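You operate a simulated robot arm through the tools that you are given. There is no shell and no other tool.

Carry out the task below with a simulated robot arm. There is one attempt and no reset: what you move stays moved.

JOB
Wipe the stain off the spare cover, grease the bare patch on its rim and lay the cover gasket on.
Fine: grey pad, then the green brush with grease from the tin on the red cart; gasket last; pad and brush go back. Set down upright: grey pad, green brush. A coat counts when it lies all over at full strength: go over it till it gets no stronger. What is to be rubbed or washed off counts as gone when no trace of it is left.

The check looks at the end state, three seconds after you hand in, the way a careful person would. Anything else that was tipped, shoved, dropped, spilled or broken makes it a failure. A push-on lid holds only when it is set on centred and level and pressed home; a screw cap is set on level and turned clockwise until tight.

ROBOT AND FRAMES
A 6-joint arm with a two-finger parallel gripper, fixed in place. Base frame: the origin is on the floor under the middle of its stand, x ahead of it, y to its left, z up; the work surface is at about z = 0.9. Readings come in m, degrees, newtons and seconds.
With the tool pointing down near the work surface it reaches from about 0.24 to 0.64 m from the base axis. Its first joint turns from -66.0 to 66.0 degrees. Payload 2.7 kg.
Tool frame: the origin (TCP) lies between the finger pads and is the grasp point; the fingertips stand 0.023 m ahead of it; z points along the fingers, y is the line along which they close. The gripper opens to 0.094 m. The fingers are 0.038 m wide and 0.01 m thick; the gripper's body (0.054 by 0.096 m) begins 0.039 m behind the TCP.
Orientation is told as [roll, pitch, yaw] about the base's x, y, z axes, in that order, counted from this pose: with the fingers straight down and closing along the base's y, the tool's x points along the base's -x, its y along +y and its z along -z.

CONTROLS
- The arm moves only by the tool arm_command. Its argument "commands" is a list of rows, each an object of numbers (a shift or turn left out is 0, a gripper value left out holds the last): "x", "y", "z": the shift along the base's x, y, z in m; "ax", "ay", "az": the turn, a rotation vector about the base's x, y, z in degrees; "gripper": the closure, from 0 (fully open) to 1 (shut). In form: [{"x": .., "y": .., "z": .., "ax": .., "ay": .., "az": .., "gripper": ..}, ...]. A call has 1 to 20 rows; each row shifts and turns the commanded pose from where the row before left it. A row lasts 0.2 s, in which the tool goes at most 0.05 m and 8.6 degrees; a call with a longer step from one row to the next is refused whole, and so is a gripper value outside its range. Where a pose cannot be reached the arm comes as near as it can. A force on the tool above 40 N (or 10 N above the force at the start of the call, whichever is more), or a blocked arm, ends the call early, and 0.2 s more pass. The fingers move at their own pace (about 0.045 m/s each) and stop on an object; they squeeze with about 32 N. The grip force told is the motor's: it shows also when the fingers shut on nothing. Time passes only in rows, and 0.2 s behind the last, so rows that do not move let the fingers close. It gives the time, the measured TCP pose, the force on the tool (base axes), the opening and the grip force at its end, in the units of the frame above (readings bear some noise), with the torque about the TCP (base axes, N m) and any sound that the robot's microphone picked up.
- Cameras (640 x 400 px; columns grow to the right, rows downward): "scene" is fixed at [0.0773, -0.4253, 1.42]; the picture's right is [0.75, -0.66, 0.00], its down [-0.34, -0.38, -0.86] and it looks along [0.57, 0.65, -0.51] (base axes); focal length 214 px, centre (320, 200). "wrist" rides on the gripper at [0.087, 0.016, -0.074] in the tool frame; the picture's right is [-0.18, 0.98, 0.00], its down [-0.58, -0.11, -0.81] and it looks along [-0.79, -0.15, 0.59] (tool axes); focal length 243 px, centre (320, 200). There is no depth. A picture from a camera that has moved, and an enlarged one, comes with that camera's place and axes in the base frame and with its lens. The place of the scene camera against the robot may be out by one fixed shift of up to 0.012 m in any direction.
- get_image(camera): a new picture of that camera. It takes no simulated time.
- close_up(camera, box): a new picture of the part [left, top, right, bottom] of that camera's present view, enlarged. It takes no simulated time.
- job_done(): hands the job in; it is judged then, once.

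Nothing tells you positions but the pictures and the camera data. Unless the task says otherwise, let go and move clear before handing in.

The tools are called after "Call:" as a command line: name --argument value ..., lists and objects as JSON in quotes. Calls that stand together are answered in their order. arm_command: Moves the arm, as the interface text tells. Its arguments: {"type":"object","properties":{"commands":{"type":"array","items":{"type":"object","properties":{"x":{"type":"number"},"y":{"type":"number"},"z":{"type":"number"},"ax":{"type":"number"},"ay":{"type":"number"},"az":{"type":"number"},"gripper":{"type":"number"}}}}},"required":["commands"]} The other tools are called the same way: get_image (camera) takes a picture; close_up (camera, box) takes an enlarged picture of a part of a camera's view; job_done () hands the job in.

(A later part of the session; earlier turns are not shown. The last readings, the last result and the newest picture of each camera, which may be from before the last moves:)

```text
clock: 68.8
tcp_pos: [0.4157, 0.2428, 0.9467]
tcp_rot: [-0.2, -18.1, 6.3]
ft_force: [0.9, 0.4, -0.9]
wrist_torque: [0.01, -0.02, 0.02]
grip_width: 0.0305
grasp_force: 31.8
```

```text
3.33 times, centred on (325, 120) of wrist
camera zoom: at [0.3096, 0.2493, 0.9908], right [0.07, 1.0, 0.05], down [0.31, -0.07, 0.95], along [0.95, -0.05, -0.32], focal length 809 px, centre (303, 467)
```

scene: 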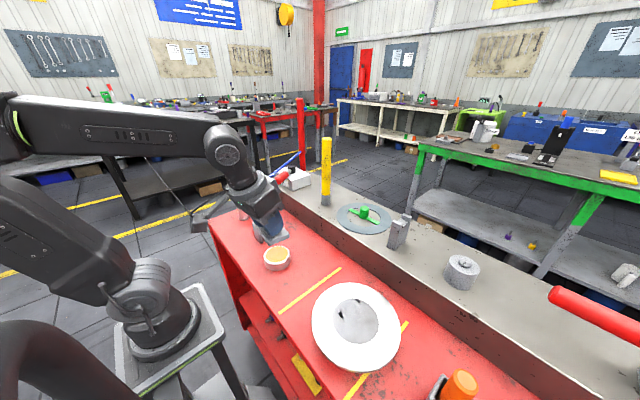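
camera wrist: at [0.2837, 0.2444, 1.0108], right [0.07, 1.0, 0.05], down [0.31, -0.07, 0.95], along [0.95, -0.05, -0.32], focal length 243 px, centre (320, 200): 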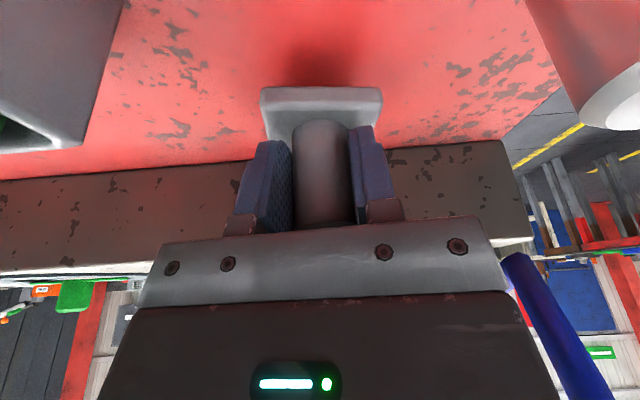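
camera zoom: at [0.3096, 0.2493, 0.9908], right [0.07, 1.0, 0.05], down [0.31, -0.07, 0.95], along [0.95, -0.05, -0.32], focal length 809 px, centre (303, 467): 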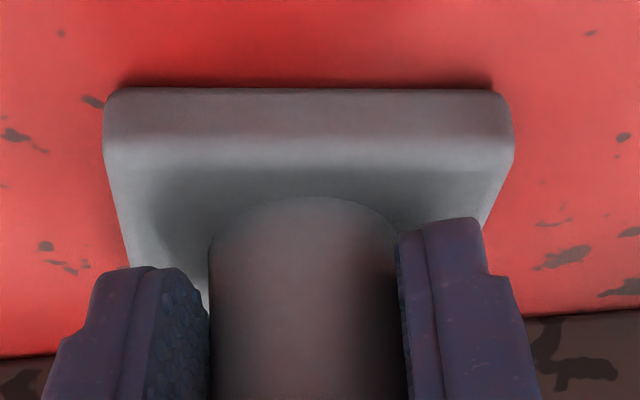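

Call:
arm_command --commands '[{"z": -0.0006}, {}]'

Call:
arm_command --commands '[{"z": -0.0006}, {}]'

Call:
arm_command --commands '[{"z": -0.0006}, {}]'

```text
clock: 69.4
tcp_pos: [0.4159, 0.2448, 0.9455]
tcp_rot: [-0.1, -18.1, 6.2]
ft_force: [-0.2, 0.3, 0.5]
wrist_torque: [0.01, 0.01, 0.02]
grip_width: 0.0303
grasp_force: 31.8
```

```text
clock: 70.0
tcp_pos: [0.4159, 0.2446, 0.9472]
tcp_rot: [-0.2, -18.0, 6.2]
ft_force: [-0.3, -1.2, 4.1]
wrist_torque: [0.05, 0.05, 0.0]
grip_width: 0.0304
grasp_force: 32.3
```

```text
clock: 70.6
tcp_pos: [0.4168, 0.2448, 0.9461]
tcp_rot: [-0.2, -18.2, 6.1]
ft_force: [-2.0, -5.0, 15.2]
wrist_torque: [-0.06, 0.05, -0.07]
grip_width: 0.0304
grasp_force: 32.7
```

The pad is down on the cart. I'll release and back away.

Call:
arm_command --commands '[{"z": 0.0006}, {"gripper": 0.3}, {"gripper": 0.3}, {"gripper": 0.3}, {"z": 0.004}, {"x": -0.01, "z": 0.003}, {"x": -0.02}, {"z": 0.03}, {"z": 0.04}, {"z": 0.04}, {"z": 0.04}, {"z": 0.03}, {}]'

Call:
get_image --camera "wrist"

Call:
close_up --camera "scene" --box '[220, 135, 350, 255]'

```text
clock: 73.4
tcp_pos: [0.3831, 0.2458, 1.1353]
tcp_rot: [-0.1, -18.0, 6.3]
ft_force: [0.4, 0.5, -0.5]
wrist_torque: [0.0, -0.01, -0.02]
grip_width: 0.066
grasp_force: 0.1
```

```text
taken
camera wrist: at [0.2782, 0.2497, 1.179], right [0.07, 1.0, 0.05], down [0.31, -0.07, 0.95], along [0.95, -0.05, -0.32], focal length 243 px, centre (320, 200)
```

wrist: 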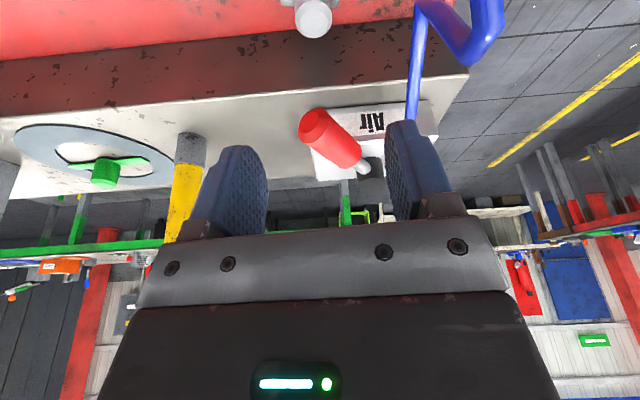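

```text
3.33 times, centred on (285, 195) of scene
camera zoom: at [0.0773, -0.4253, 1.42], right [0.75, -0.66, 0.0], down [-0.34, -0.38, -0.86], along [0.57, 0.65, -0.51], focal length 715 px, centre (437, 217)
```

zoom: 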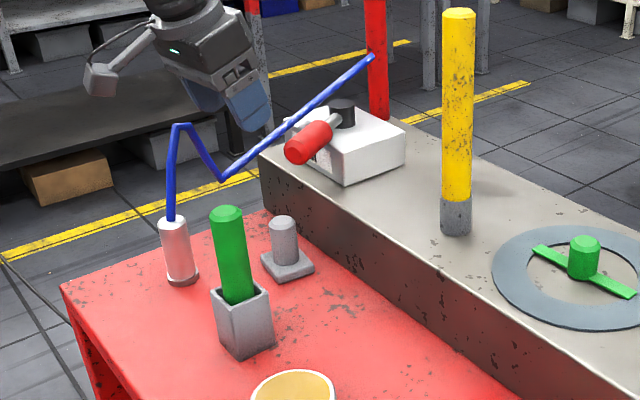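

The pad stands upright back in its spot. Now the green brush: I'll level the tool and move above the brush handle.

Call:
arm_command --commands '[{"y": -0.03, "x": -0.02, "z": 0.01}, {"ax": -0.66, "ay": 5.96, "y": -0.03, "x": -0.02}, {"ax": -0.66, "ay": 5.96, "y": -0.03, "x": -0.026}, {"ax": -0.66, "ay": 5.96}, {"az": -6.3}, {}]'

Call:
get_image --camera "wrist"

Call:
close_up --camera "wrist" --box '[220, 40, 420, 180]'

Call:
close_up --camera "scene" --box '[200, 135, 320, 255]'

```text
clock: 74.8
tcp_pos: [0.3197, 0.1552, 1.1444]
tcp_rot: [-0.2, 0.0, -0.2]
ft_force: [-0.1, -0.3, -0.1]
wrist_torque: [-0.03, 0.02, 0.01]
grip_width: 0.0656
grasp_force: 0.2
```

```text
taken
camera wrist: at [0.234, 0.1718, 1.2183], right [0.19, 0.98, 0.0], down [0.58, -0.11, 0.81], along [0.79, -0.15, -0.59], focal length 243 px, centre (320, 200)
```

wrist: 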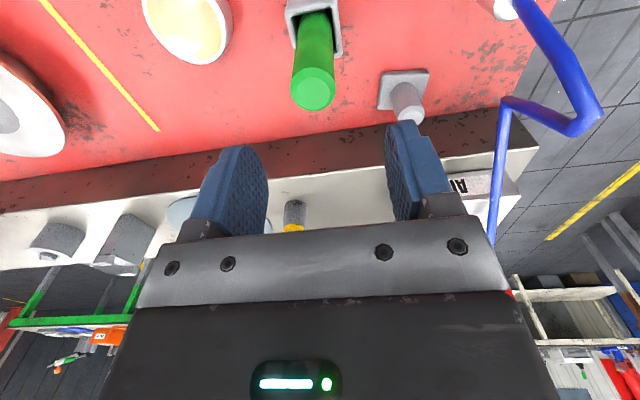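

```text
2.86 times, centred on (320, 110) of wrist
camera zoom: at [0.234, 0.1718, 1.2183], right [0.19, 0.98, 0.0], down [0.58, -0.11, 0.81], along [0.79, -0.15, -0.59], focal length 693 px, centre (320, 457)
```

zoom: 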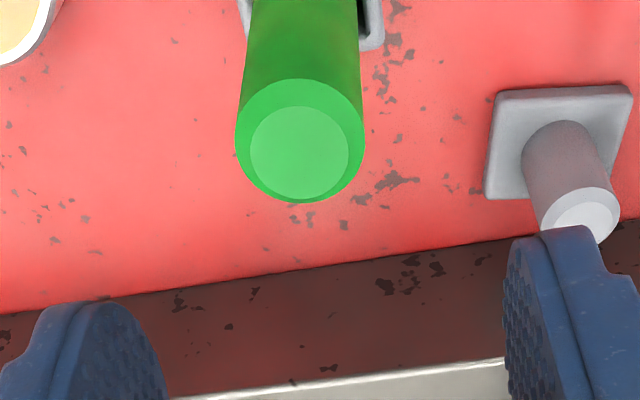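

```text
3.33 times, centred on (260, 195) of scene
camera zoom: at [0.0773, -0.4253, 1.42], right [0.75, -0.66, 0.0], down [-0.34, -0.38, -0.86], along [0.57, 0.65, -0.51], focal length 715 px, centre (520, 217)
```

zoom: 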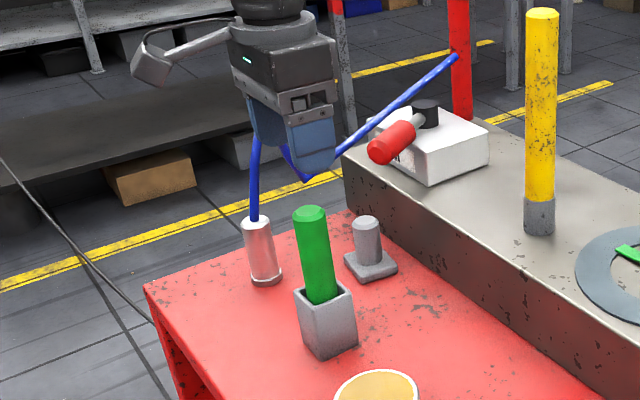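

The handle top is at about (0.318, 0.151, 1.065). I'll align and descend around it, then close.

Call:
arm_command --commands '[{"y": -0.004, "x": -0.001, "z": -0.02}, {"z": -0.03}, {"z": -0.03}, {"z": -0.022}, {}]'

Call:
get_image --camera "wrist"

```text
clock: 76.0
tcp_pos: [0.3181, 0.1511, 1.0405]
tcp_rot: [-0.1, -0.1, 0.0]
ft_force: [0.5, -0.5, 0.2]
wrist_torque: [0.03, -0.01, 0.0]
grip_width: 0.0658
grasp_force: 0.0
```

```text
taken
camera wrist: at [0.2319, 0.1671, 1.1153], right [0.18, 0.98, 0.0], down [0.58, -0.11, 0.81], along [0.79, -0.15, -0.59], focal length 243 px, centre (320, 200)
```

wrist: 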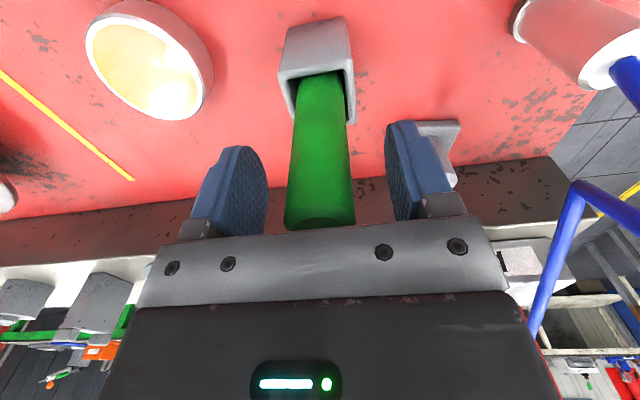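

The handle is centred between the fingers. Closing.

Call:
arm_command --commands '[{"gripper": 1}, {"gripper": 1}, {"gripper": 1}, {"gripper": 1}, {"gripper": 1}]'

Call:
get_image --camera "wrist"

```text
clock: 77.2
tcp_pos: [0.3177, 0.1503, 1.0414]
tcp_rot: [-0.1, -0.1, 0.0]
ft_force: [-0.5, -1.0, 0.7]
wrist_torque: [-0.01, -0.03, 0.0]
grip_width: 0.0303
grasp_force: 32.4
```

```text
taken
camera wrist: at [0.2319, 0.1672, 1.1157], right [0.18, 0.98, 0.0], down [0.58, -0.11, 0.81], along [0.79, -0.15, -0.59], focal length 243 px, centre (320, 200)
```

wrist: 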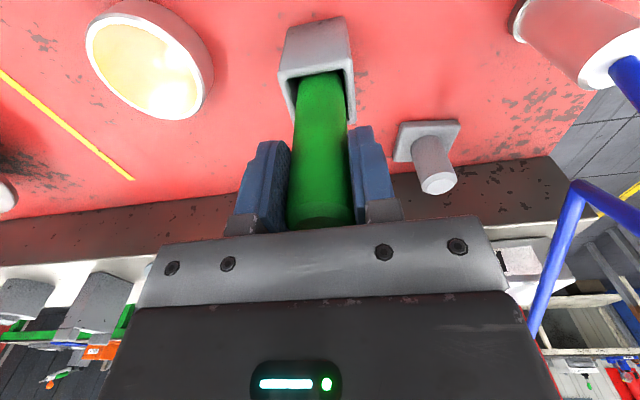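

Gripped. I'll lift the brush straight up out of the holder.

Call:
arm_command --commands '[{"z": 0.02}, {"z": 0.03}, {"z": 0.03}, {"z": 0.03}, {"z": 0.02}, {}]'

Call:
get_image --camera "wrist"

Call:
close_up --camera "scene" --box '[200, 135, 320, 255]'

```text
clock: 78.6
tcp_pos: [0.3186, 0.152, 1.1694]
tcp_rot: [-0.2, 0.0, 0.0]
ft_force: [1.1, -0.5, -0.5]
wrist_torque: [0.03, -0.03, 0.02]
grip_width: 0.0299
grasp_force: 32.1
```

```text
taken
camera wrist: at [0.2316, 0.1686, 1.244], right [0.18, 0.98, 0.0], down [0.58, -0.11, 0.81], along [0.79, -0.15, -0.59], focal length 243 px, centre (320, 200)
```

wrist: 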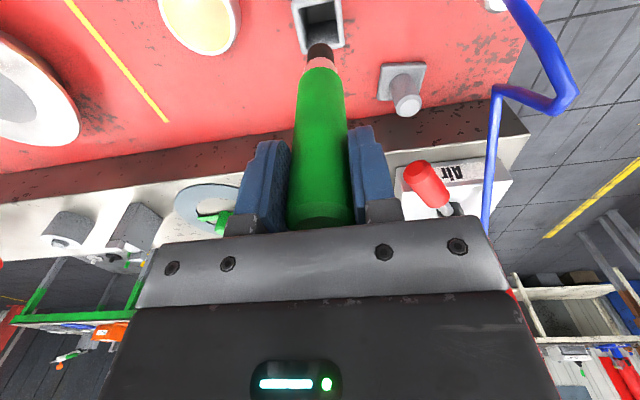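

```text
3.33 times, centred on (260, 195) of scene
camera zoom: at [0.0773, -0.4253, 1.42], right [0.75, -0.66, 0.0], down [-0.34, -0.38, -0.86], along [0.57, 0.65, -0.51], focal length 715 px, centre (520, 217)
```

zoom: 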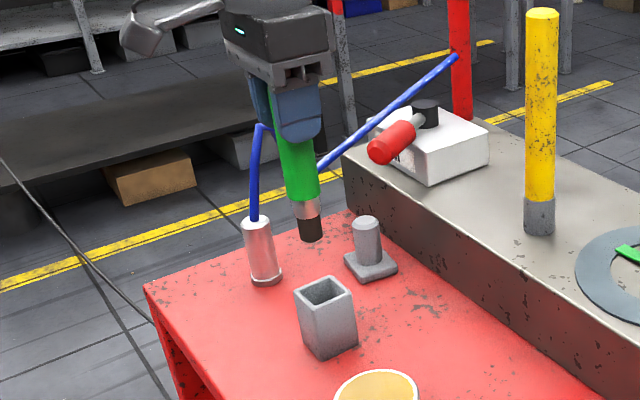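

The brush is out: short black bristles below a ferrule, tip roughly 0.137 m below the TCP. I'll move it over the grease tin at about (0.296, 0.024).

Call:
arm_command --commands '[{"x": -0.0075, "y": -0.0425}, {"x": -0.0075, "y": -0.0425}, {"x": -0.0075, "y": -0.0425}, {"z": -0.04}, {"z": -0.02}, {}]'

Call:
get_image --camera "wrist"

Call:
close_up --camera "scene" --box '[220, 180, 340, 280]'

```text
clock: 80.0
tcp_pos: [0.2948, 0.0224, 1.1086]
tcp_rot: [-0.2, -0.1, 0.0]
ft_force: [1.1, -0.7, -1.1]
wrist_torque: [-0.03, 0.0, -0.01]
grip_width: 0.0301
grasp_force: 32.0
```

```text
taken
camera wrist: at [0.2077, 0.0392, 1.1831], right [0.18, 0.98, 0.0], down [0.58, -0.11, 0.81], along [0.79, -0.15, -0.59], focal length 243 px, centre (320, 200)
```

wrist: 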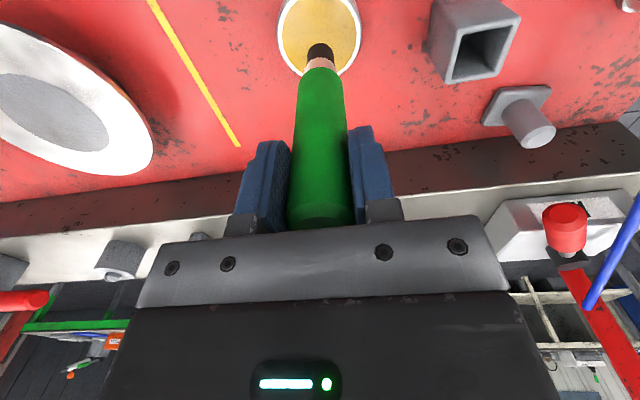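

```text
4.00 times, centred on (280, 230) of scene
camera zoom: at [0.0773, -0.4253, 1.42], right [0.75, -0.66, 0.0], down [-0.34, -0.38, -0.86], along [0.57, 0.65, -0.51], focal length 858 px, centre (480, 80)
```

zoom: 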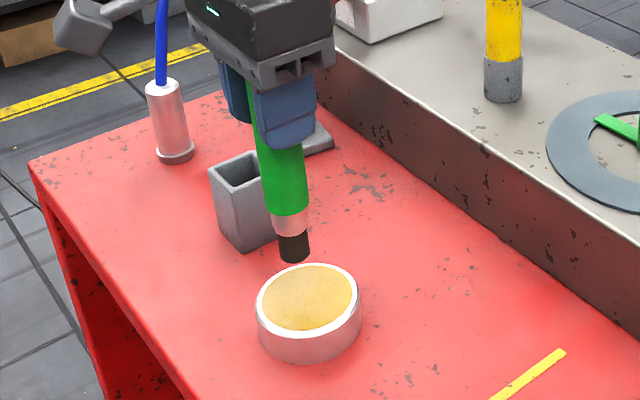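

The brush is above the tin. I'll lower it gently into the grease.

Call:
arm_command --commands '[{"z": -0.02}, {"z": -0.015}, {}]'

Call:
arm_command --commands '[{"z": -0.004}, {"z": -0.004}, {}]'

Call:
close_up --camera "scene" --box '[220, 180, 340, 280]'

Call:
close_up --camera "wrist" --box '[240, 0, 400, 100]'

```text
clock: 80.8
tcp_pos: [0.2956, 0.0223, 1.0746]
tcp_rot: [-0.2, 0.1, 0.0]
ft_force: [-0.3, 0.7, -0.9]
wrist_torque: [0.0, -0.01, 0.02]
grip_width: 0.0301
grasp_force: 32.0
```

```text
clock: 81.6
tcp_pos: [0.2963, 0.0223, 1.0669]
tcp_rot: [-0.2, -0.1, 0.0]
ft_force: [-0.6, -0.2, -1.9]
wrist_torque: [-0.03, -0.02, -0.01]
grip_width: 0.0302
grasp_force: 31.5
```

```text
4.00 times, centred on (280, 230) of scene
camera zoom: at [0.0773, -0.4253, 1.42], right [0.75, -0.66, 0.0], down [-0.34, -0.38, -0.86], along [0.57, 0.65, -0.51], focal length 858 px, centre (480, 80)
```

zoom: 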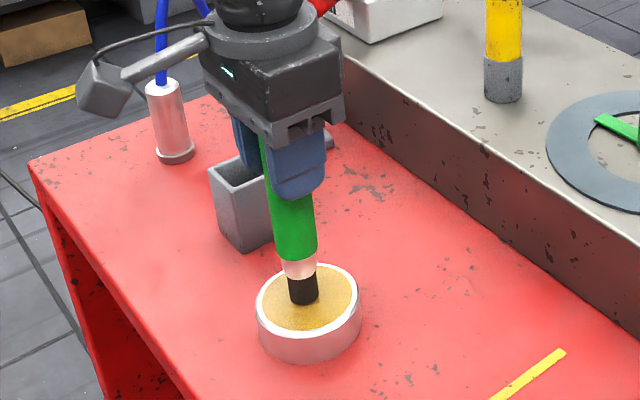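

```text
4.00 times, centred on (320, 50) of wrist
camera zoom: at [0.21, 0.0383, 1.1406], right [0.18, 0.98, 0.0], down [0.58, -0.11, 0.81], along [0.79, -0.15, -0.59], focal length 970 px, centre (320, 800)
```

zoom: 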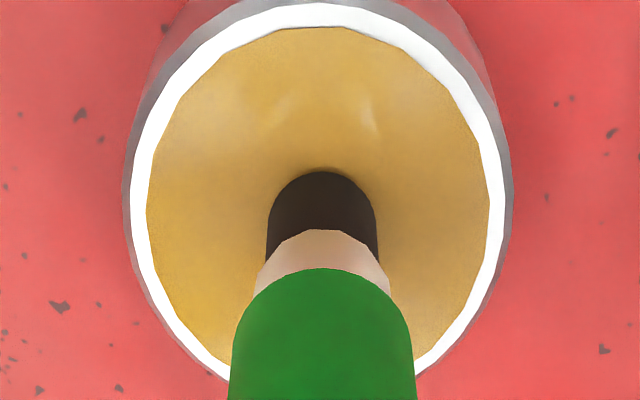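

Call:
arm_command --commands '[{"z": -0.003}, {"z": -0.003}, {}]'

Call:
arm_command --commands '[{"z": -0.002}, {"z": -0.002}, {}]'

Call:
close_up --camera "scene" --box '[250, 225, 310, 275]'

Call:
close_up --camera "wrist" --box '[240, 0, 400, 100]'

```text
clock: 82.3
tcp_pos: [0.2994, 0.022, 1.0645]
tcp_rot: [-0.2, -0.7, 0.1]
ft_force: [-0.3, -1.0, 3.0]
wrist_torque: [-0.1, 0.06, -0.05]
grip_width: 0.0301
grasp_force: 31.8
stopped in row 3: the force on the tool passed its limit at 41 N (the readings are from after the stop); the commanded pose is now the measured one
```

```text
clock: 83.0
tcp_pos: [0.3014, 0.0228, 1.0638]
tcp_rot: [0.0, -1.5, 0.1]
ft_force: [-1.2, 0.5, 3.8]
wrist_torque: [0.09, 0.1, 0.02]
grip_width: 0.03
grasp_force: 32.5
stopped in row 3: the force on the tool passed its limit at 41 N (the readings are from after the stop); the commanded pose is now the measured one
```

```text
8.00 times, centred on (280, 250) of scene
camera zoom: at [0.0772, -0.4253, 1.42], right [0.75, -0.66, 0.0], down [-0.34, -0.38, -0.86], along [0.57, 0.65, -0.51], focal length 1716 px, centre (640, -200)
```

zoom: 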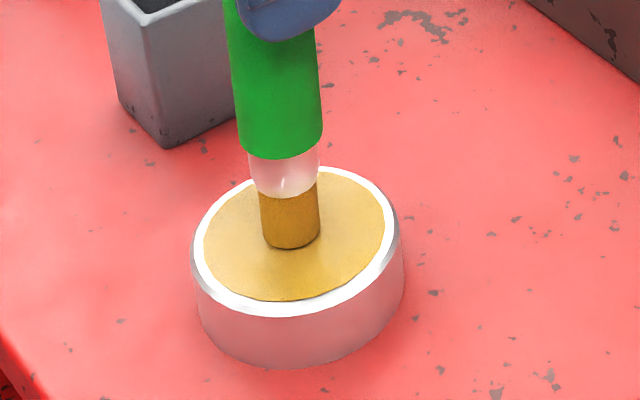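

```text
4.00 times, centred on (320, 50) of wrist
camera zoom: at [0.2136, 0.0379, 1.1355], right [0.18, 0.98, 0.0], down [0.56, -0.11, 0.82], along [0.81, -0.15, -0.57], focal length 970 px, centre (320, 800)
```

zoom: 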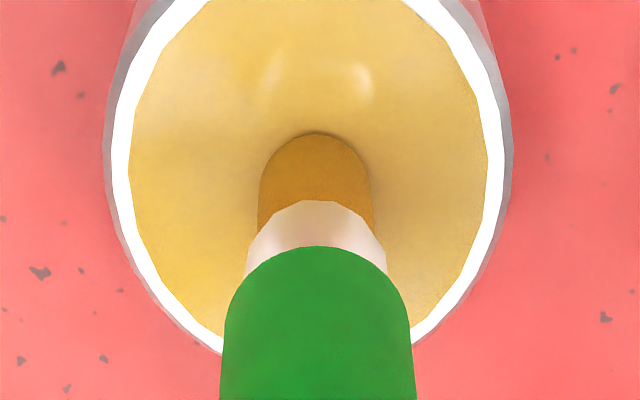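

The bristles have turned amber, so the brush is loaded. I pressed a little too firmly, so I'll lift now and check that the tin hasn't moved.

Call:
arm_command --commands '[{"z": 0.01}, {"z": 0.02}, {"z": 0.03, "ay": 1.5}, {"z": 0.02}, {}]'

Call:
close_up --camera "scene" --box '[220, 180, 340, 280]'

Call:
get_image --camera "wrist"

Call:
get_image --camera "scene"

```text
clock: 84.2
tcp_pos: [0.3014, 0.0227, 1.1423]
tcp_rot: [-0.2, 0.1, 0.2]
ft_force: [-0.1, 0.1, -1.0]
wrist_torque: [0.02, -0.03, -0.01]
grip_width: 0.03
grasp_force: 32.3
```

```text
4.00 times, centred on (280, 230) of scene
camera zoom: at [0.0773, -0.4253, 1.42], right [0.75, -0.66, 0.0], down [-0.34, -0.38, -0.86], along [0.57, 0.65, -0.51], focal length 858 px, centre (480, 80)
```

zoom: 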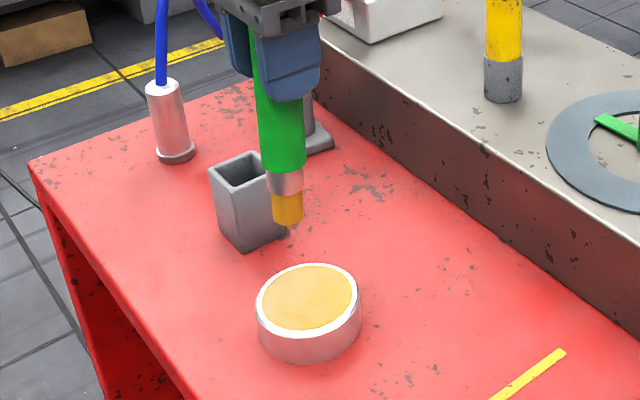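

```text
taken
camera wrist: at [0.2149, 0.039, 1.2166], right [0.18, 0.98, 0.0], down [0.58, -0.11, 0.81], along [0.79, -0.15, -0.59], focal length 243 px, centre (320, 200)
```

wrist: 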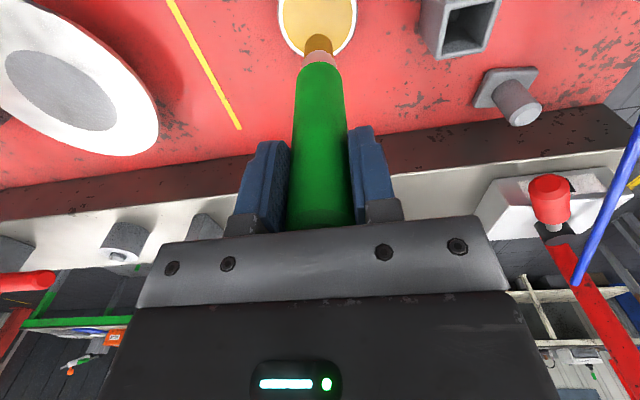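

```text
taken
```

scene: 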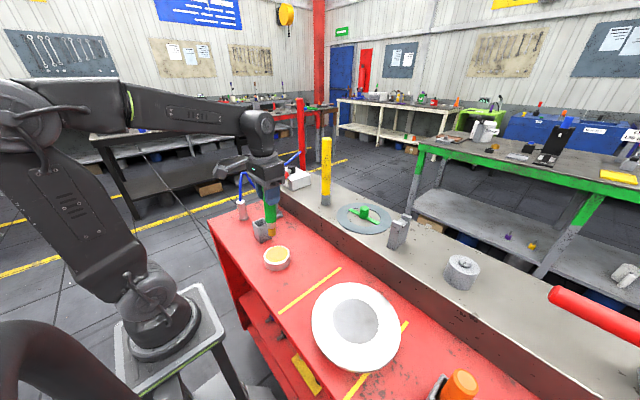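

The tin hasn't moved. I'll look at the cover once more for the bare patch, now unobstructed.

Call:
close_up --camera "scene" --box '[300, 275, 410, 375]'

Call:
close_up --camera "wrist" --box '[0, 10, 170, 170]'

```text
4.00 times, centred on (355, 325) of scene
camera zoom: at [0.0773, -0.4253, 1.42], right [0.75, -0.66, 0.0], down [-0.34, -0.38, -0.86], along [0.57, 0.65, -0.51], focal length 858 px, centre (180, -300)
```

zoom: 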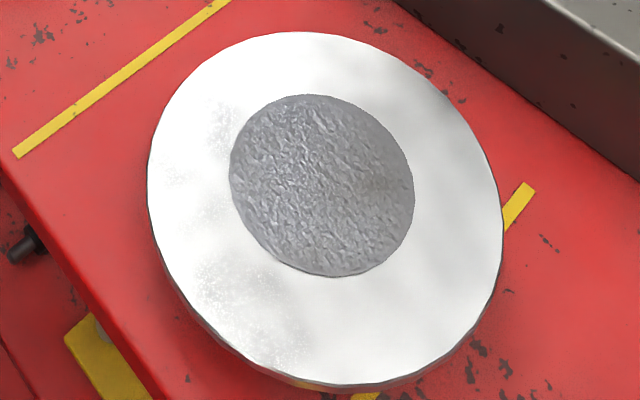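

```text
2.50 times, centred on (85, 90) of wrist
camera zoom: at [0.2149, 0.039, 1.2166], right [0.18, 0.98, 0.0], down [0.58, -0.11, 0.81], along [0.79, -0.15, -0.59], focal length 606 px, centre (908, 475)
```

zoom: 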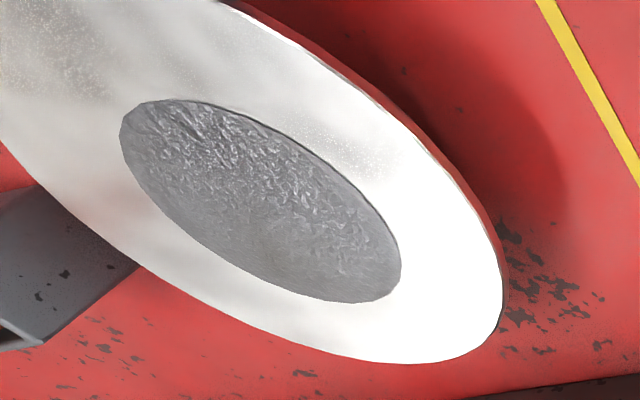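

The cover centre is now about (0.308, -0.279). I'll make a light test dab on the rim's near-left side to see how the grease coat shows.

Call:
arm_command --commands '[{"x": 0.001, "y": -0.0386}, {"x": 0.001, "y": -0.0386}, {"x": 0.001, "y": -0.0386}, {"x": 0.001, "y": -0.0386}, {"x": 0.001, "y": -0.0386}, {"x": 0.001, "y": -0.0386}, {"z": -0.02}, {"z": -0.015}, {}]'

Call:
get_image --camera "wrist"

Call:
close_up --camera "scene" --box '[290, 235, 410, 375]'

```text
clock: 86.2
tcp_pos: [0.3098, -0.2103, 1.1064]
tcp_rot: [-0.1, 0.1, 0.1]
ft_force: [0.4, -0.1, -1.2]
wrist_torque: [0.01, -0.01, 0.0]
grip_width: 0.03
grasp_force: 31.6
```

```text
taken
camera wrist: at [0.2234, -0.1935, 1.1818], right [0.18, 0.98, 0.0], down [0.58, -0.11, 0.81], along [0.79, -0.15, -0.59], focal length 243 px, centre (320, 200)
```

wrist: 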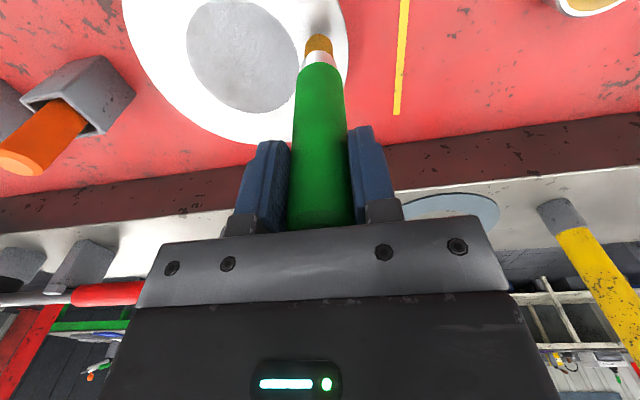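

```text
2.86 times, centred on (350, 305) of scene
camera zoom: at [0.0773, -0.4254, 1.42], right [0.75, -0.66, 0.0], down [-0.34, -0.38, -0.86], along [0.57, 0.65, -0.51], focal length 613 px, centre (234, -100)
```

zoom: 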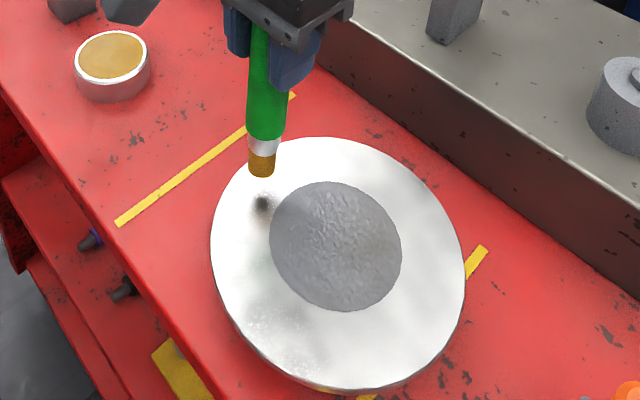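

The brush is about 2 cm above the rim. Lowering in small steps.

Call:
arm_command --commands '[{"z": -0.004}, {"z": -0.004}, {}]'

Call:
close_up --camera "scene" --box '[320, 255, 370, 305]'

```text
clock: 87.0
tcp_pos: [0.3098, -0.2098, 1.0989]
tcp_rot: [-0.1, 0.2, 0.1]
ft_force: [0.9, 0.3, -1.8]
wrist_torque: [0.0, 0.02, -0.02]
grip_width: 0.0297
grasp_force: 32.0
```

```text
8.00 times, centred on (345, 280) of scene
camera zoom: at [0.0773, -0.4253, 1.42], right [0.75, -0.66, 0.0], down [-0.34, -0.38, -0.86], along [0.57, 0.65, -0.51], focal length 1716 px, centre (120, -440)
```

zoom: 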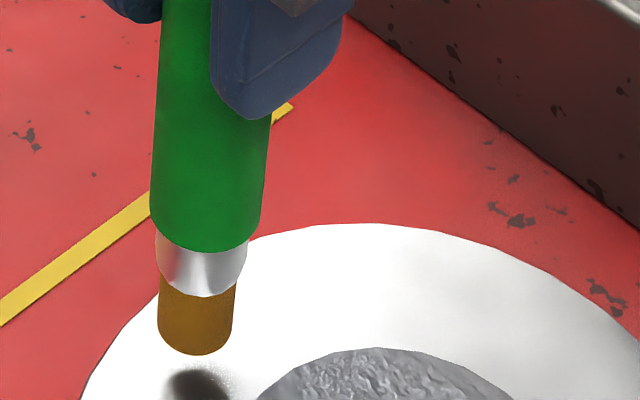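

Call:
arm_command --commands '[{"z": -0.003}, {"z": -0.002}, {}]'

Call:
close_up --camera "scene" --box '[320, 260, 370, 310]'

```text
clock: 87.8
tcp_pos: [0.308, -0.2106, 1.0935]
tcp_rot: [0.0, 0.1, 0.1]
ft_force: [0.6, 0.0, -0.8]
wrist_torque: [0.01, 0.02, 0.03]
grip_width: 0.0298
grasp_force: 32.1
```

```text
8.00 times, centred on (345, 285) of scene
camera zoom: at [0.0773, -0.4253, 1.42], right [0.75, -0.66, 0.0], down [-0.34, -0.38, -0.86], along [0.57, 0.65, -0.51], focal length 1716 px, centre (120, -480)
```

zoom: 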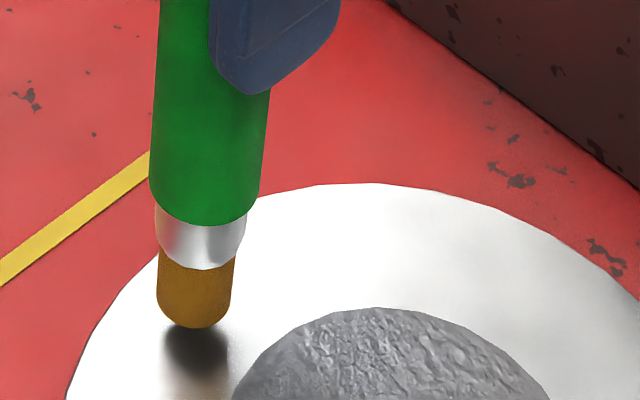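

Call:
arm_command --commands '[{"z": -0.001}, {}]'

Call:
arm_command --commands '[{"z": -0.001}, {}]'

Call:
close_up --camera "scene" --box '[320, 260, 370, 310]'

```text
clock: 88.5
tcp_pos: [0.3076, -0.2107, 1.0937]
tcp_rot: [-0.1, 0.1, 0.2]
ft_force: [0.4, 1.4, -0.8]
wrist_torque: [0.05, 0.0, -0.01]
grip_width: 0.0299
grasp_force: 32.4
```

```text
clock: 89.0
tcp_pos: [0.3082, -0.2088, 1.0931]
tcp_rot: [-0.2, 0.1, 0.1]
ft_force: [0.5, -0.6, -1.1]
wrist_torque: [0.0, -0.01, 0.01]
grip_width: 0.03
grasp_force: 31.8
```

```text
8.00 times, centred on (345, 285) of scene
camera zoom: at [0.0773, -0.4253, 1.42], right [0.75, -0.66, 0.0], down [-0.34, -0.38, -0.86], along [0.57, 0.65, -0.51], focal length 1716 px, centre (120, -480)
```

zoom: 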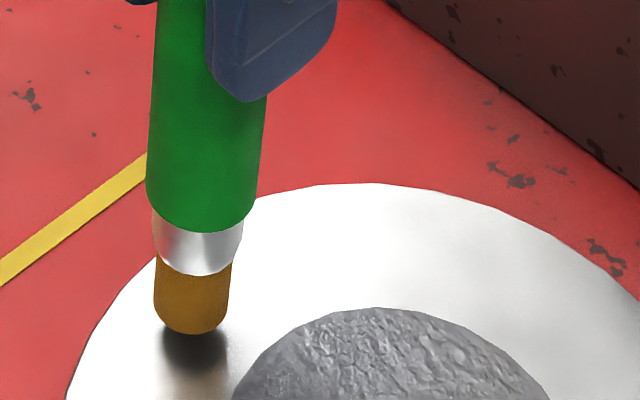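

Call:
arm_command --commands '[{"z": -0.001}, {}]'

Call:
arm_command --commands '[{"z": -0.001}, {}]'

Call:
arm_command --commands '[{"z": -0.001}, {}]'

Call:
close_up --camera "scene" --box '[320, 260, 370, 310]'

```text
clock: 89.7
tcp_pos: [0.3075, -0.2095, 1.0924]
tcp_rot: [-0.1, 0.1, 0.1]
ft_force: [-0.5, 0.1, -1.1]
wrist_torque: [-0.02, 0.03, 0.0]
grip_width: 0.0301
grasp_force: 32.6
```

```text
clock: 90.2
tcp_pos: [0.3067, -0.2099, 1.0911]
tcp_rot: [-0.2, 0.1, 0.1]
ft_force: [-0.1, 0.1, -0.8]
wrist_torque: [0.05, 0.03, 0.0]
grip_width: 0.0301
grasp_force: 32.1
```

```text
clock: 90.8
tcp_pos: [0.3082, -0.2094, 1.0895]
tcp_rot: [-0.1, 0.2, 0.1]
ft_force: [0.1, 0.0, -0.6]
wrist_torque: [0.02, 0.01, 0.0]
grip_width: 0.03
grasp_force: 31.9
```

```text
8.00 times, centred on (345, 285) of scene
camera zoom: at [0.0773, -0.4253, 1.42], right [0.75, -0.66, 0.0], down [-0.34, -0.38, -0.86], along [0.57, 0.65, -0.51], focal length 1716 px, centre (120, -480)
```

zoom: 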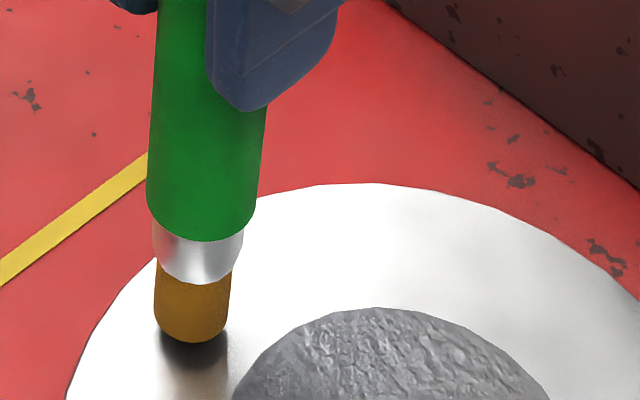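

Call:
arm_command --commands '[{"z": -0.0008}, {}]'

Call:
arm_command --commands '[{"z": -0.0008}, {}]'

Call:
arm_command --commands '[{"z": -0.0006}, {}]'

Call:
close_up --camera "scene" --box '[320, 260, 370, 310]'

```text
clock: 91.5
tcp_pos: [0.3077, -0.2096, 1.0907]
tcp_rot: [-0.2, 0.2, 0.2]
ft_force: [0.4, -0.8, -0.3]
wrist_torque: [-0.03, 0.02, 0.0]
grip_width: 0.0301
grasp_force: 31.9
```

```text
clock: 92.0
tcp_pos: [0.3097, -0.2098, 1.0885]
tcp_rot: [-0.1, 0.1, 0.1]
ft_force: [0.3, 0.6, 0.0]
wrist_torque: [0.01, 0.01, -0.02]
grip_width: 0.0299
grasp_force: 32.7
```

```text
clock: 92.7
tcp_pos: [0.3083, -0.2108, 1.0886]
tcp_rot: [-0.2, 0.1, 0.1]
ft_force: [0.4, -0.5, -0.6]
wrist_torque: [0.01, 0.03, 0.03]
grip_width: 0.0302
grasp_force: 32.0
```

```text
8.00 times, centred on (345, 285) of scene
camera zoom: at [0.0773, -0.4253, 1.42], right [0.75, -0.66, 0.0], down [-0.34, -0.38, -0.86], along [0.57, 0.65, -0.51], focal length 1716 px, centre (120, -480)
```

zoom: 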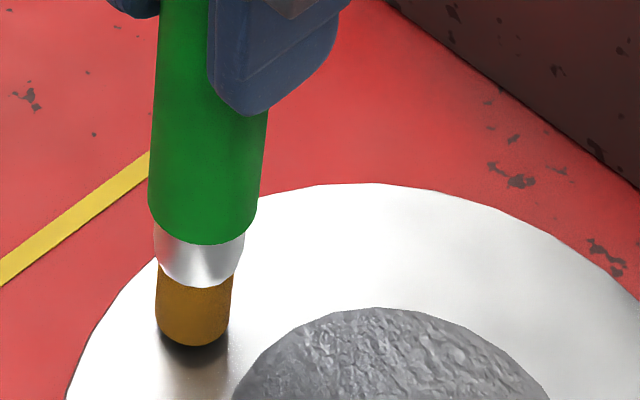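

Call:
arm_command --commands '[{"z": -0.0008}, {}]'

Call:
arm_command --commands '[{"z": -0.0006}, {}]'

Call:
arm_command --commands '[{"z": -0.0006}, {}]'

```text
clock: 93.2
tcp_pos: [0.3086, -0.2102, 1.0878]
tcp_rot: [-0.1, 0.1, 0.1]
ft_force: [0.1, 0.0, -0.9]
wrist_torque: [0.01, -0.01, 0.01]
grip_width: 0.0301
grasp_force: 32.1
```

```text
clock: 93.8
tcp_pos: [0.3079, -0.2109, 1.0858]
tcp_rot: [-0.1, 0.1, 0.0]
ft_force: [0.9, 0.2, -0.9]
wrist_torque: [-0.02, -0.02, 0.01]
grip_width: 0.0299
grasp_force: 32.5
```

```text
clock: 94.5
tcp_pos: [0.3084, -0.2094, 1.0852]
tcp_rot: [-0.2, 0.1, 0.1]
ft_force: [-0.7, -0.1, 3.9]
wrist_torque: [0.19, 0.01, -0.01]
grip_width: 0.03
grasp_force: 32.2
```

Contact with about 4 N. I'll make a short stroke and then lift to see the result.

Call:
arm_command --commands '[{"x": 0.004}, {"x": 0.004}, {"x": -0.004}, {"x": -0.004}, {}]'

Call:
arm_command --commands '[{"z": 0.01}, {"z": 0.02}, {"z": 0.02}, {}]'

Call:
close_up --camera "scene" --box '[310, 255, 370, 315]'

Call:
close_up --camera "wrist" --box '[160, 0, 380, 150]'

```text
clock: 95.7
tcp_pos: [0.3096, -0.2107, 1.0855]
tcp_rot: [-0.1, 0.1, 0.0]
ft_force: [0.6, 0.1, 1.0]
wrist_torque: [0.06, -0.09, 0.02]
grip_width: 0.0299
grasp_force: 31.8
```

```text
clock: 96.7
tcp_pos: [0.3079, -0.2075, 1.1383]
tcp_rot: [-0.1, 0.1, 0.1]
ft_force: [0.5, 0.0, -0.8]
wrist_torque: [0.03, 0.03, 0.0]
grip_width: 0.0298
grasp_force: 32.2
```

```text
6.67 times, centred on (340, 285) of scene
camera zoom: at [0.0773, -0.4253, 1.42], right [0.75, -0.66, 0.0], down [-0.34, -0.38, -0.86], along [0.57, 0.65, -0.51], focal length 1430 px, centre (187, -367)
```

zoom: 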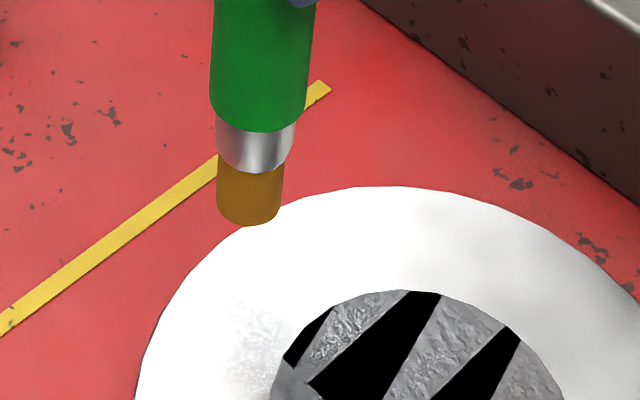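

```text
2.67 times, centred on (270, 75) of wrist
camera zoom: at [0.2221, -0.193, 1.2119], right [0.18, 0.98, 0.0], down [0.58, -0.11, 0.81], along [0.79, -0.15, -0.59], focal length 647 px, centre (453, 533)
```

zoom: 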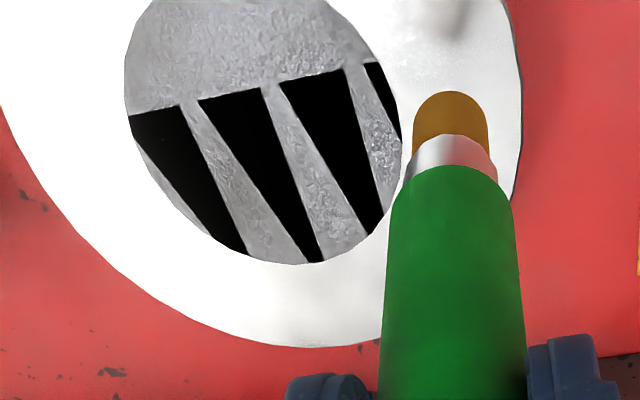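

No mark was left on the white metal, so that part isn't the patch. The grey rough disc is the only other candidate, so I'll test a light dab at its edge.

Call:
arm_command --commands '[{"y": -0.037}, {"z": -0.02}, {"z": -0.02}, {"z": -0.005}, {}]'

Call:
arm_command --commands '[{"z": -0.001}, {}]'

Call:
arm_command --commands '[{"z": -0.001}, {}]'

Call:
close_up --camera "scene" --box '[310, 265, 370, 325]'

```text
clock: 97.8
tcp_pos: [0.3089, -0.246, 1.0905]
tcp_rot: [0.0, 0.1, 0.0]
ft_force: [-0.1, 0.3, -1.2]
wrist_torque: [0.03, -0.01, 0.01]
grip_width: 0.0299
grasp_force: 32.1
```

```text
clock: 98.5
tcp_pos: [0.3086, -0.2466, 1.0897]
tcp_rot: [-0.1, 0.1, 0.1]
ft_force: [1.3, 0.1, -0.2]
wrist_torque: [0.05, 0.01, 0.04]
grip_width: 0.0301
grasp_force: 31.8
```

```text
clock: 99.0
tcp_pos: [0.3082, -0.2466, 1.0881]
tcp_rot: [0.0, 0.0, 0.0]
ft_force: [0.1, 0.9, -0.7]
wrist_torque: [-0.02, -0.01, -0.01]
grip_width: 0.0298
grasp_force: 32.0
```

```text
6.67 times, centred on (340, 295) of scene
camera zoom: at [0.0773, -0.4253, 1.42], right [0.75, -0.66, 0.0], down [-0.34, -0.38, -0.86], along [0.57, 0.65, -0.51], focal length 1430 px, centre (187, -433)
```

zoom: 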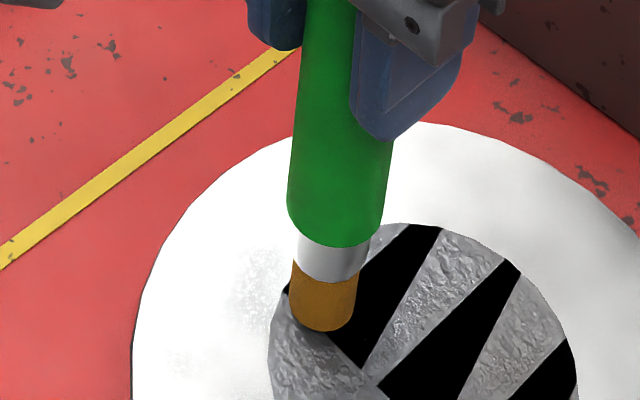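

Call:
arm_command --commands '[{"z": -0.0007}, {}]'

Call:
arm_command --commands '[{"z": -0.0006}, {}]'

```text
clock: 99.7
tcp_pos: [0.3069, -0.2465, 1.0871]
tcp_rot: [-0.1, 0.1, 0.1]
ft_force: [0.1, 0.5, -0.9]
wrist_torque: [0.01, 0.01, -0.01]
grip_width: 0.0298
grasp_force: 31.6
```

```text
clock: 100.2
tcp_pos: [0.3066, -0.2476, 1.0872]
tcp_rot: [-0.1, 0.1, 0.1]
ft_force: [0.4, -0.5, -0.8]
wrist_torque: [0.04, -0.01, 0.0]
grip_width: 0.03
grasp_force: 31.9
```

Call:
arm_command --commands '[{"z": -0.0006}, {}]'

Call:
arm_command --commands '[{"z": -0.0006}, {}]'

Call:
close_up --camera "scene" --box '[310, 265, 370, 325]'

```text
clock: 100.8
tcp_pos: [0.3069, -0.2473, 1.0856]
tcp_rot: [-0.1, 0.2, 0.1]
ft_force: [0.0, -0.4, -0.7]
wrist_torque: [0.01, 0.0, -0.01]
grip_width: 0.0299
grasp_force: 32.5
```

```text
clock: 101.5
tcp_pos: [0.3075, -0.2479, 1.0864]
tcp_rot: [-0.1, 0.0, 0.1]
ft_force: [0.0, -0.5, -0.4]
wrist_torque: [0.02, -0.02, -0.01]
grip_width: 0.0299
grasp_force: 31.8
```

```text
6.67 times, centred on (340, 295) of scene
camera zoom: at [0.0773, -0.4253, 1.42], right [0.75, -0.66, 0.0], down [-0.34, -0.38, -0.86], along [0.57, 0.65, -0.51], focal length 1430 px, centre (187, -433)
```

zoom: 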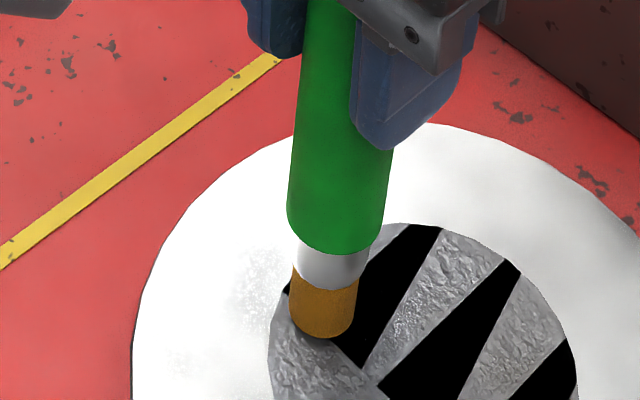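

Call:
arm_command --commands '[{"z": -0.0006}, {}]'

Call:
arm_command --commands '[{"z": -0.0005}, {}]'

Call:
close_up --camera "scene" --box '[310, 265, 370, 325]'

```text
clock: 102.0
tcp_pos: [0.3087, -0.2476, 1.0863]
tcp_rot: [-0.1, 0.0, 0.2]
ft_force: [-2.2, 1.9, 10.0]
wrist_torque: [0.29, 0.32, 0.0]
grip_width: 0.0303
grasp_force: 32.0
```

```text
clock: 102.7
tcp_pos: [0.3076, -0.2474, 1.0855]
tcp_rot: [-0.2, 0.0, 0.1]
ft_force: [-1.7, 1.2, 16.1]
wrist_torque: [0.36, 0.16, 0.03]
grip_width: 0.0299
grasp_force: 32.4
```

```text
6.67 times, centred on (340, 295) of scene
camera zoom: at [0.0771, -0.4251, 1.4201], right [0.75, -0.66, 0.0], down [-0.34, -0.38, -0.86], along [0.57, 0.65, -0.51], focal length 1430 px, centre (187, -433)
```

zoom: 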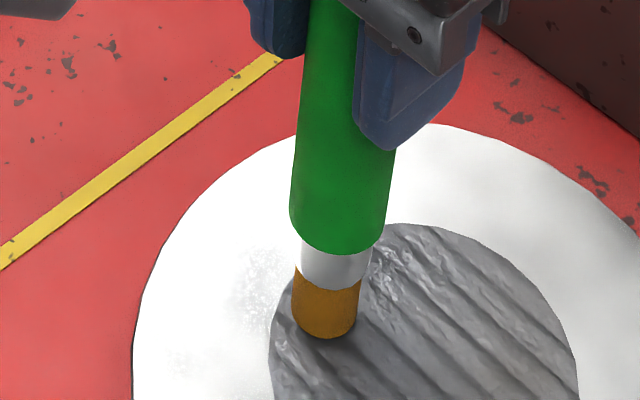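

Contact at the disc. I'll lift and check whether grease was left there.

Call:
arm_command --commands '[{"z": 0.01}, {"z": 0.02}, {"z": 0.02}, {"y": 0.04}, {"y": 0.03}, {}]'

Call:
close_up --camera "scene" --box '[310, 265, 400, 365]'

Call:
close_up --camera "wrist" --box '[60, 0, 320, 160]'

```text
clock: 104.0
tcp_pos: [0.3082, -0.1769, 1.1359]
tcp_rot: [-0.1, 0.0, 0.1]
ft_force: [0.5, -0.5, -1.0]
wrist_torque: [0.01, -0.03, 0.01]
grip_width: 0.0301
grasp_force: 32.0
```

```text
4.00 times, centred on (355, 315) of scene
camera zoom: at [0.0773, -0.4253, 1.42], right [0.75, -0.66, 0.0], down [-0.34, -0.38, -0.86], along [0.57, 0.65, -0.51], focal length 858 px, centre (180, -260)
```

zoom: 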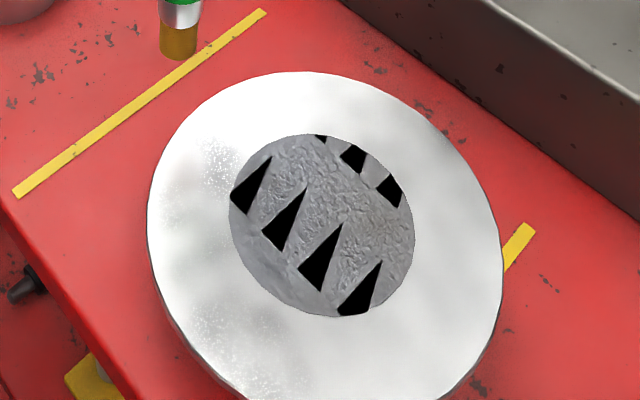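

```text
2.46 times, centred on (190, 80) of wrist
camera zoom: at [0.222, -0.1603, 1.2105], right [0.18, 0.98, 0.0], down [0.58, -0.11, 0.81], along [0.79, -0.15, -0.59], focal length 597 px, centre (640, 495)
```

zoom: 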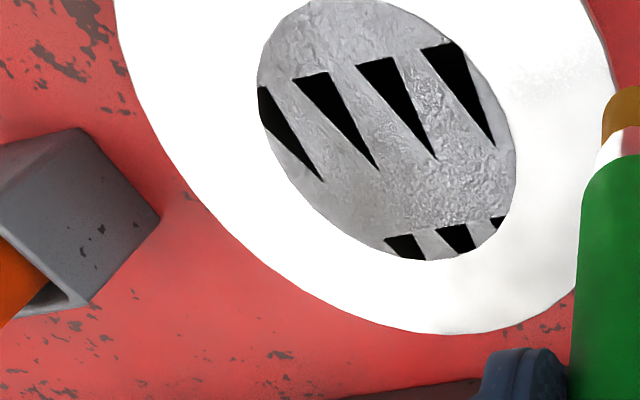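

Neither dab left a visible mark, but those were very light or static touches. I'll repeat the rim test with a proper stroke at about 10 N.

Call:
arm_command --commands '[{"y": -0.033}, {"z": -0.02}, {"z": -0.02}, {"z": -0.009}, {}]'

Call:
arm_command --commands '[{"z": -0.001}, {}]'

Call:
arm_command --commands '[{"z": -0.0005}, {}]'

```text
clock: 105.2
tcp_pos: [0.308, -0.2119, 1.0875]
tcp_rot: [-0.2, 0.0, 0.1]
ft_force: [0.0, -0.4, 0.0]
wrist_torque: [0.0, 0.04, 0.0]
grip_width: 0.0301
grasp_force: 32.3
```

```text
clock: 105.8
tcp_pos: [0.3078, -0.2105, 1.0857]
tcp_rot: [0.0, 0.1, 0.1]
ft_force: [-0.8, 0.6, -0.3]
wrist_torque: [0.0, 0.02, 0.0]
grip_width: 0.0297
grasp_force: 31.5
```

```text
clock: 106.5
tcp_pos: [0.3074, -0.211, 1.086]
tcp_rot: [-0.3, -0.1, 0.1]
ft_force: [-1.7, -1.4, 7.5]
wrist_torque: [-0.18, 0.19, 0.0]
grip_width: 0.0299
grasp_force: 32.0
```

Now about 8 N. Stroking along the rim a few millimetres each way.

Call:
arm_command --commands '[{"x": -0.004}, {"x": -0.004}, {"x": 0.004}, {"x": 0.004}, {"x": 0.004}, {"x": 0.004}, {"x": -0.004}, {"x": -0.004}, {}]'

Call:
arm_command --commands '[{"z": 0.01}, {"z": 0.02}, {"z": 0.02}, {"y": 0.04}, {}]'

Call:
close_up --camera "scene" --box '[310, 265, 400, 365]'

```text
clock: 108.5
tcp_pos: [0.3063, -0.2099, 1.0854]
tcp_rot: [0.0, 0.2, 0.1]
ft_force: [0.3, -0.3, 2.1]
wrist_torque: [0.02, -0.05, 0.0]
grip_width: 0.0296
grasp_force: 32.1
```

```text
clock: 109.7
tcp_pos: [0.3096, -0.1686, 1.1364]
tcp_rot: [-0.1, 0.1, 0.1]
ft_force: [-0.3, 0.3, -0.2]
wrist_torque: [0.0, 0.0, 0.02]
grip_width: 0.0299
grasp_force: 32.0
```

```text
4.00 times, centred on (355, 315) of scene
camera zoom: at [0.0773, -0.4253, 1.42], right [0.75, -0.66, 0.0], down [-0.34, -0.38, -0.86], along [0.57, 0.65, -0.51], focal length 858 px, centre (180, -260)
```

zoom: 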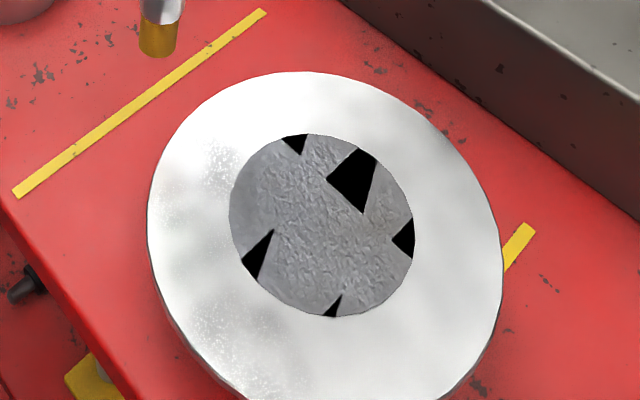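

Still nothing on the white metal. Now the same test stroke on the grey disc.

Call:
arm_command --commands '[{"y": -0.04}, {"y": -0.038}, {"z": -0.02}, {"z": -0.02}, {"z": -0.009}, {}]'

Call:
arm_command --commands '[{"z": -0.001}, {}]'

Call:
arm_command --commands '[{"z": -0.0005}, {}]'

```text
clock: 111.0
tcp_pos: [0.3096, -0.2485, 1.0874]
tcp_rot: [-0.2, 0.1, 0.1]
ft_force: [-0.1, 0.6, -1.2]
wrist_torque: [-0.01, -0.02, -0.03]
grip_width: 0.0301
grasp_force: 31.8
```

```text
clock: 111.7
tcp_pos: [0.309, -0.2489, 1.0865]
tcp_rot: [0.0, 0.0, 0.1]
ft_force: [-0.7, 0.8, -0.3]
wrist_torque: [-0.01, 0.02, 0.03]
grip_width: 0.0301
grasp_force: 31.9
```

```text
clock: 112.2
tcp_pos: [0.308, -0.2462, 1.0847]
tcp_rot: [-0.1, 0.1, 0.1]
ft_force: [0.9, 0.6, -0.9]
wrist_torque: [0.01, 0.0, 0.0]
grip_width: 0.0301
grasp_force: 32.0
```

Call:
arm_command --commands '[{"z": -0.0005}, {}]'

Call:
arm_command --commands '[{"z": -0.0003}, {}]'

```text
clock: 112.8
tcp_pos: [0.3078, -0.247, 1.0844]
tcp_rot: [0.0, 0.2, 0.1]
ft_force: [0.2, 0.3, 1.0]
wrist_torque: [0.07, -0.03, -0.01]
grip_width: 0.0299
grasp_force: 31.6
```

```text
clock: 113.5
tcp_pos: [0.3077, -0.2484, 1.0841]
tcp_rot: [-0.2, 0.0, 0.1]
ft_force: [-2.0, 0.8, 12.0]
wrist_torque: [0.15, 0.48, -0.04]
grip_width: 0.0299
grasp_force: 31.8
```

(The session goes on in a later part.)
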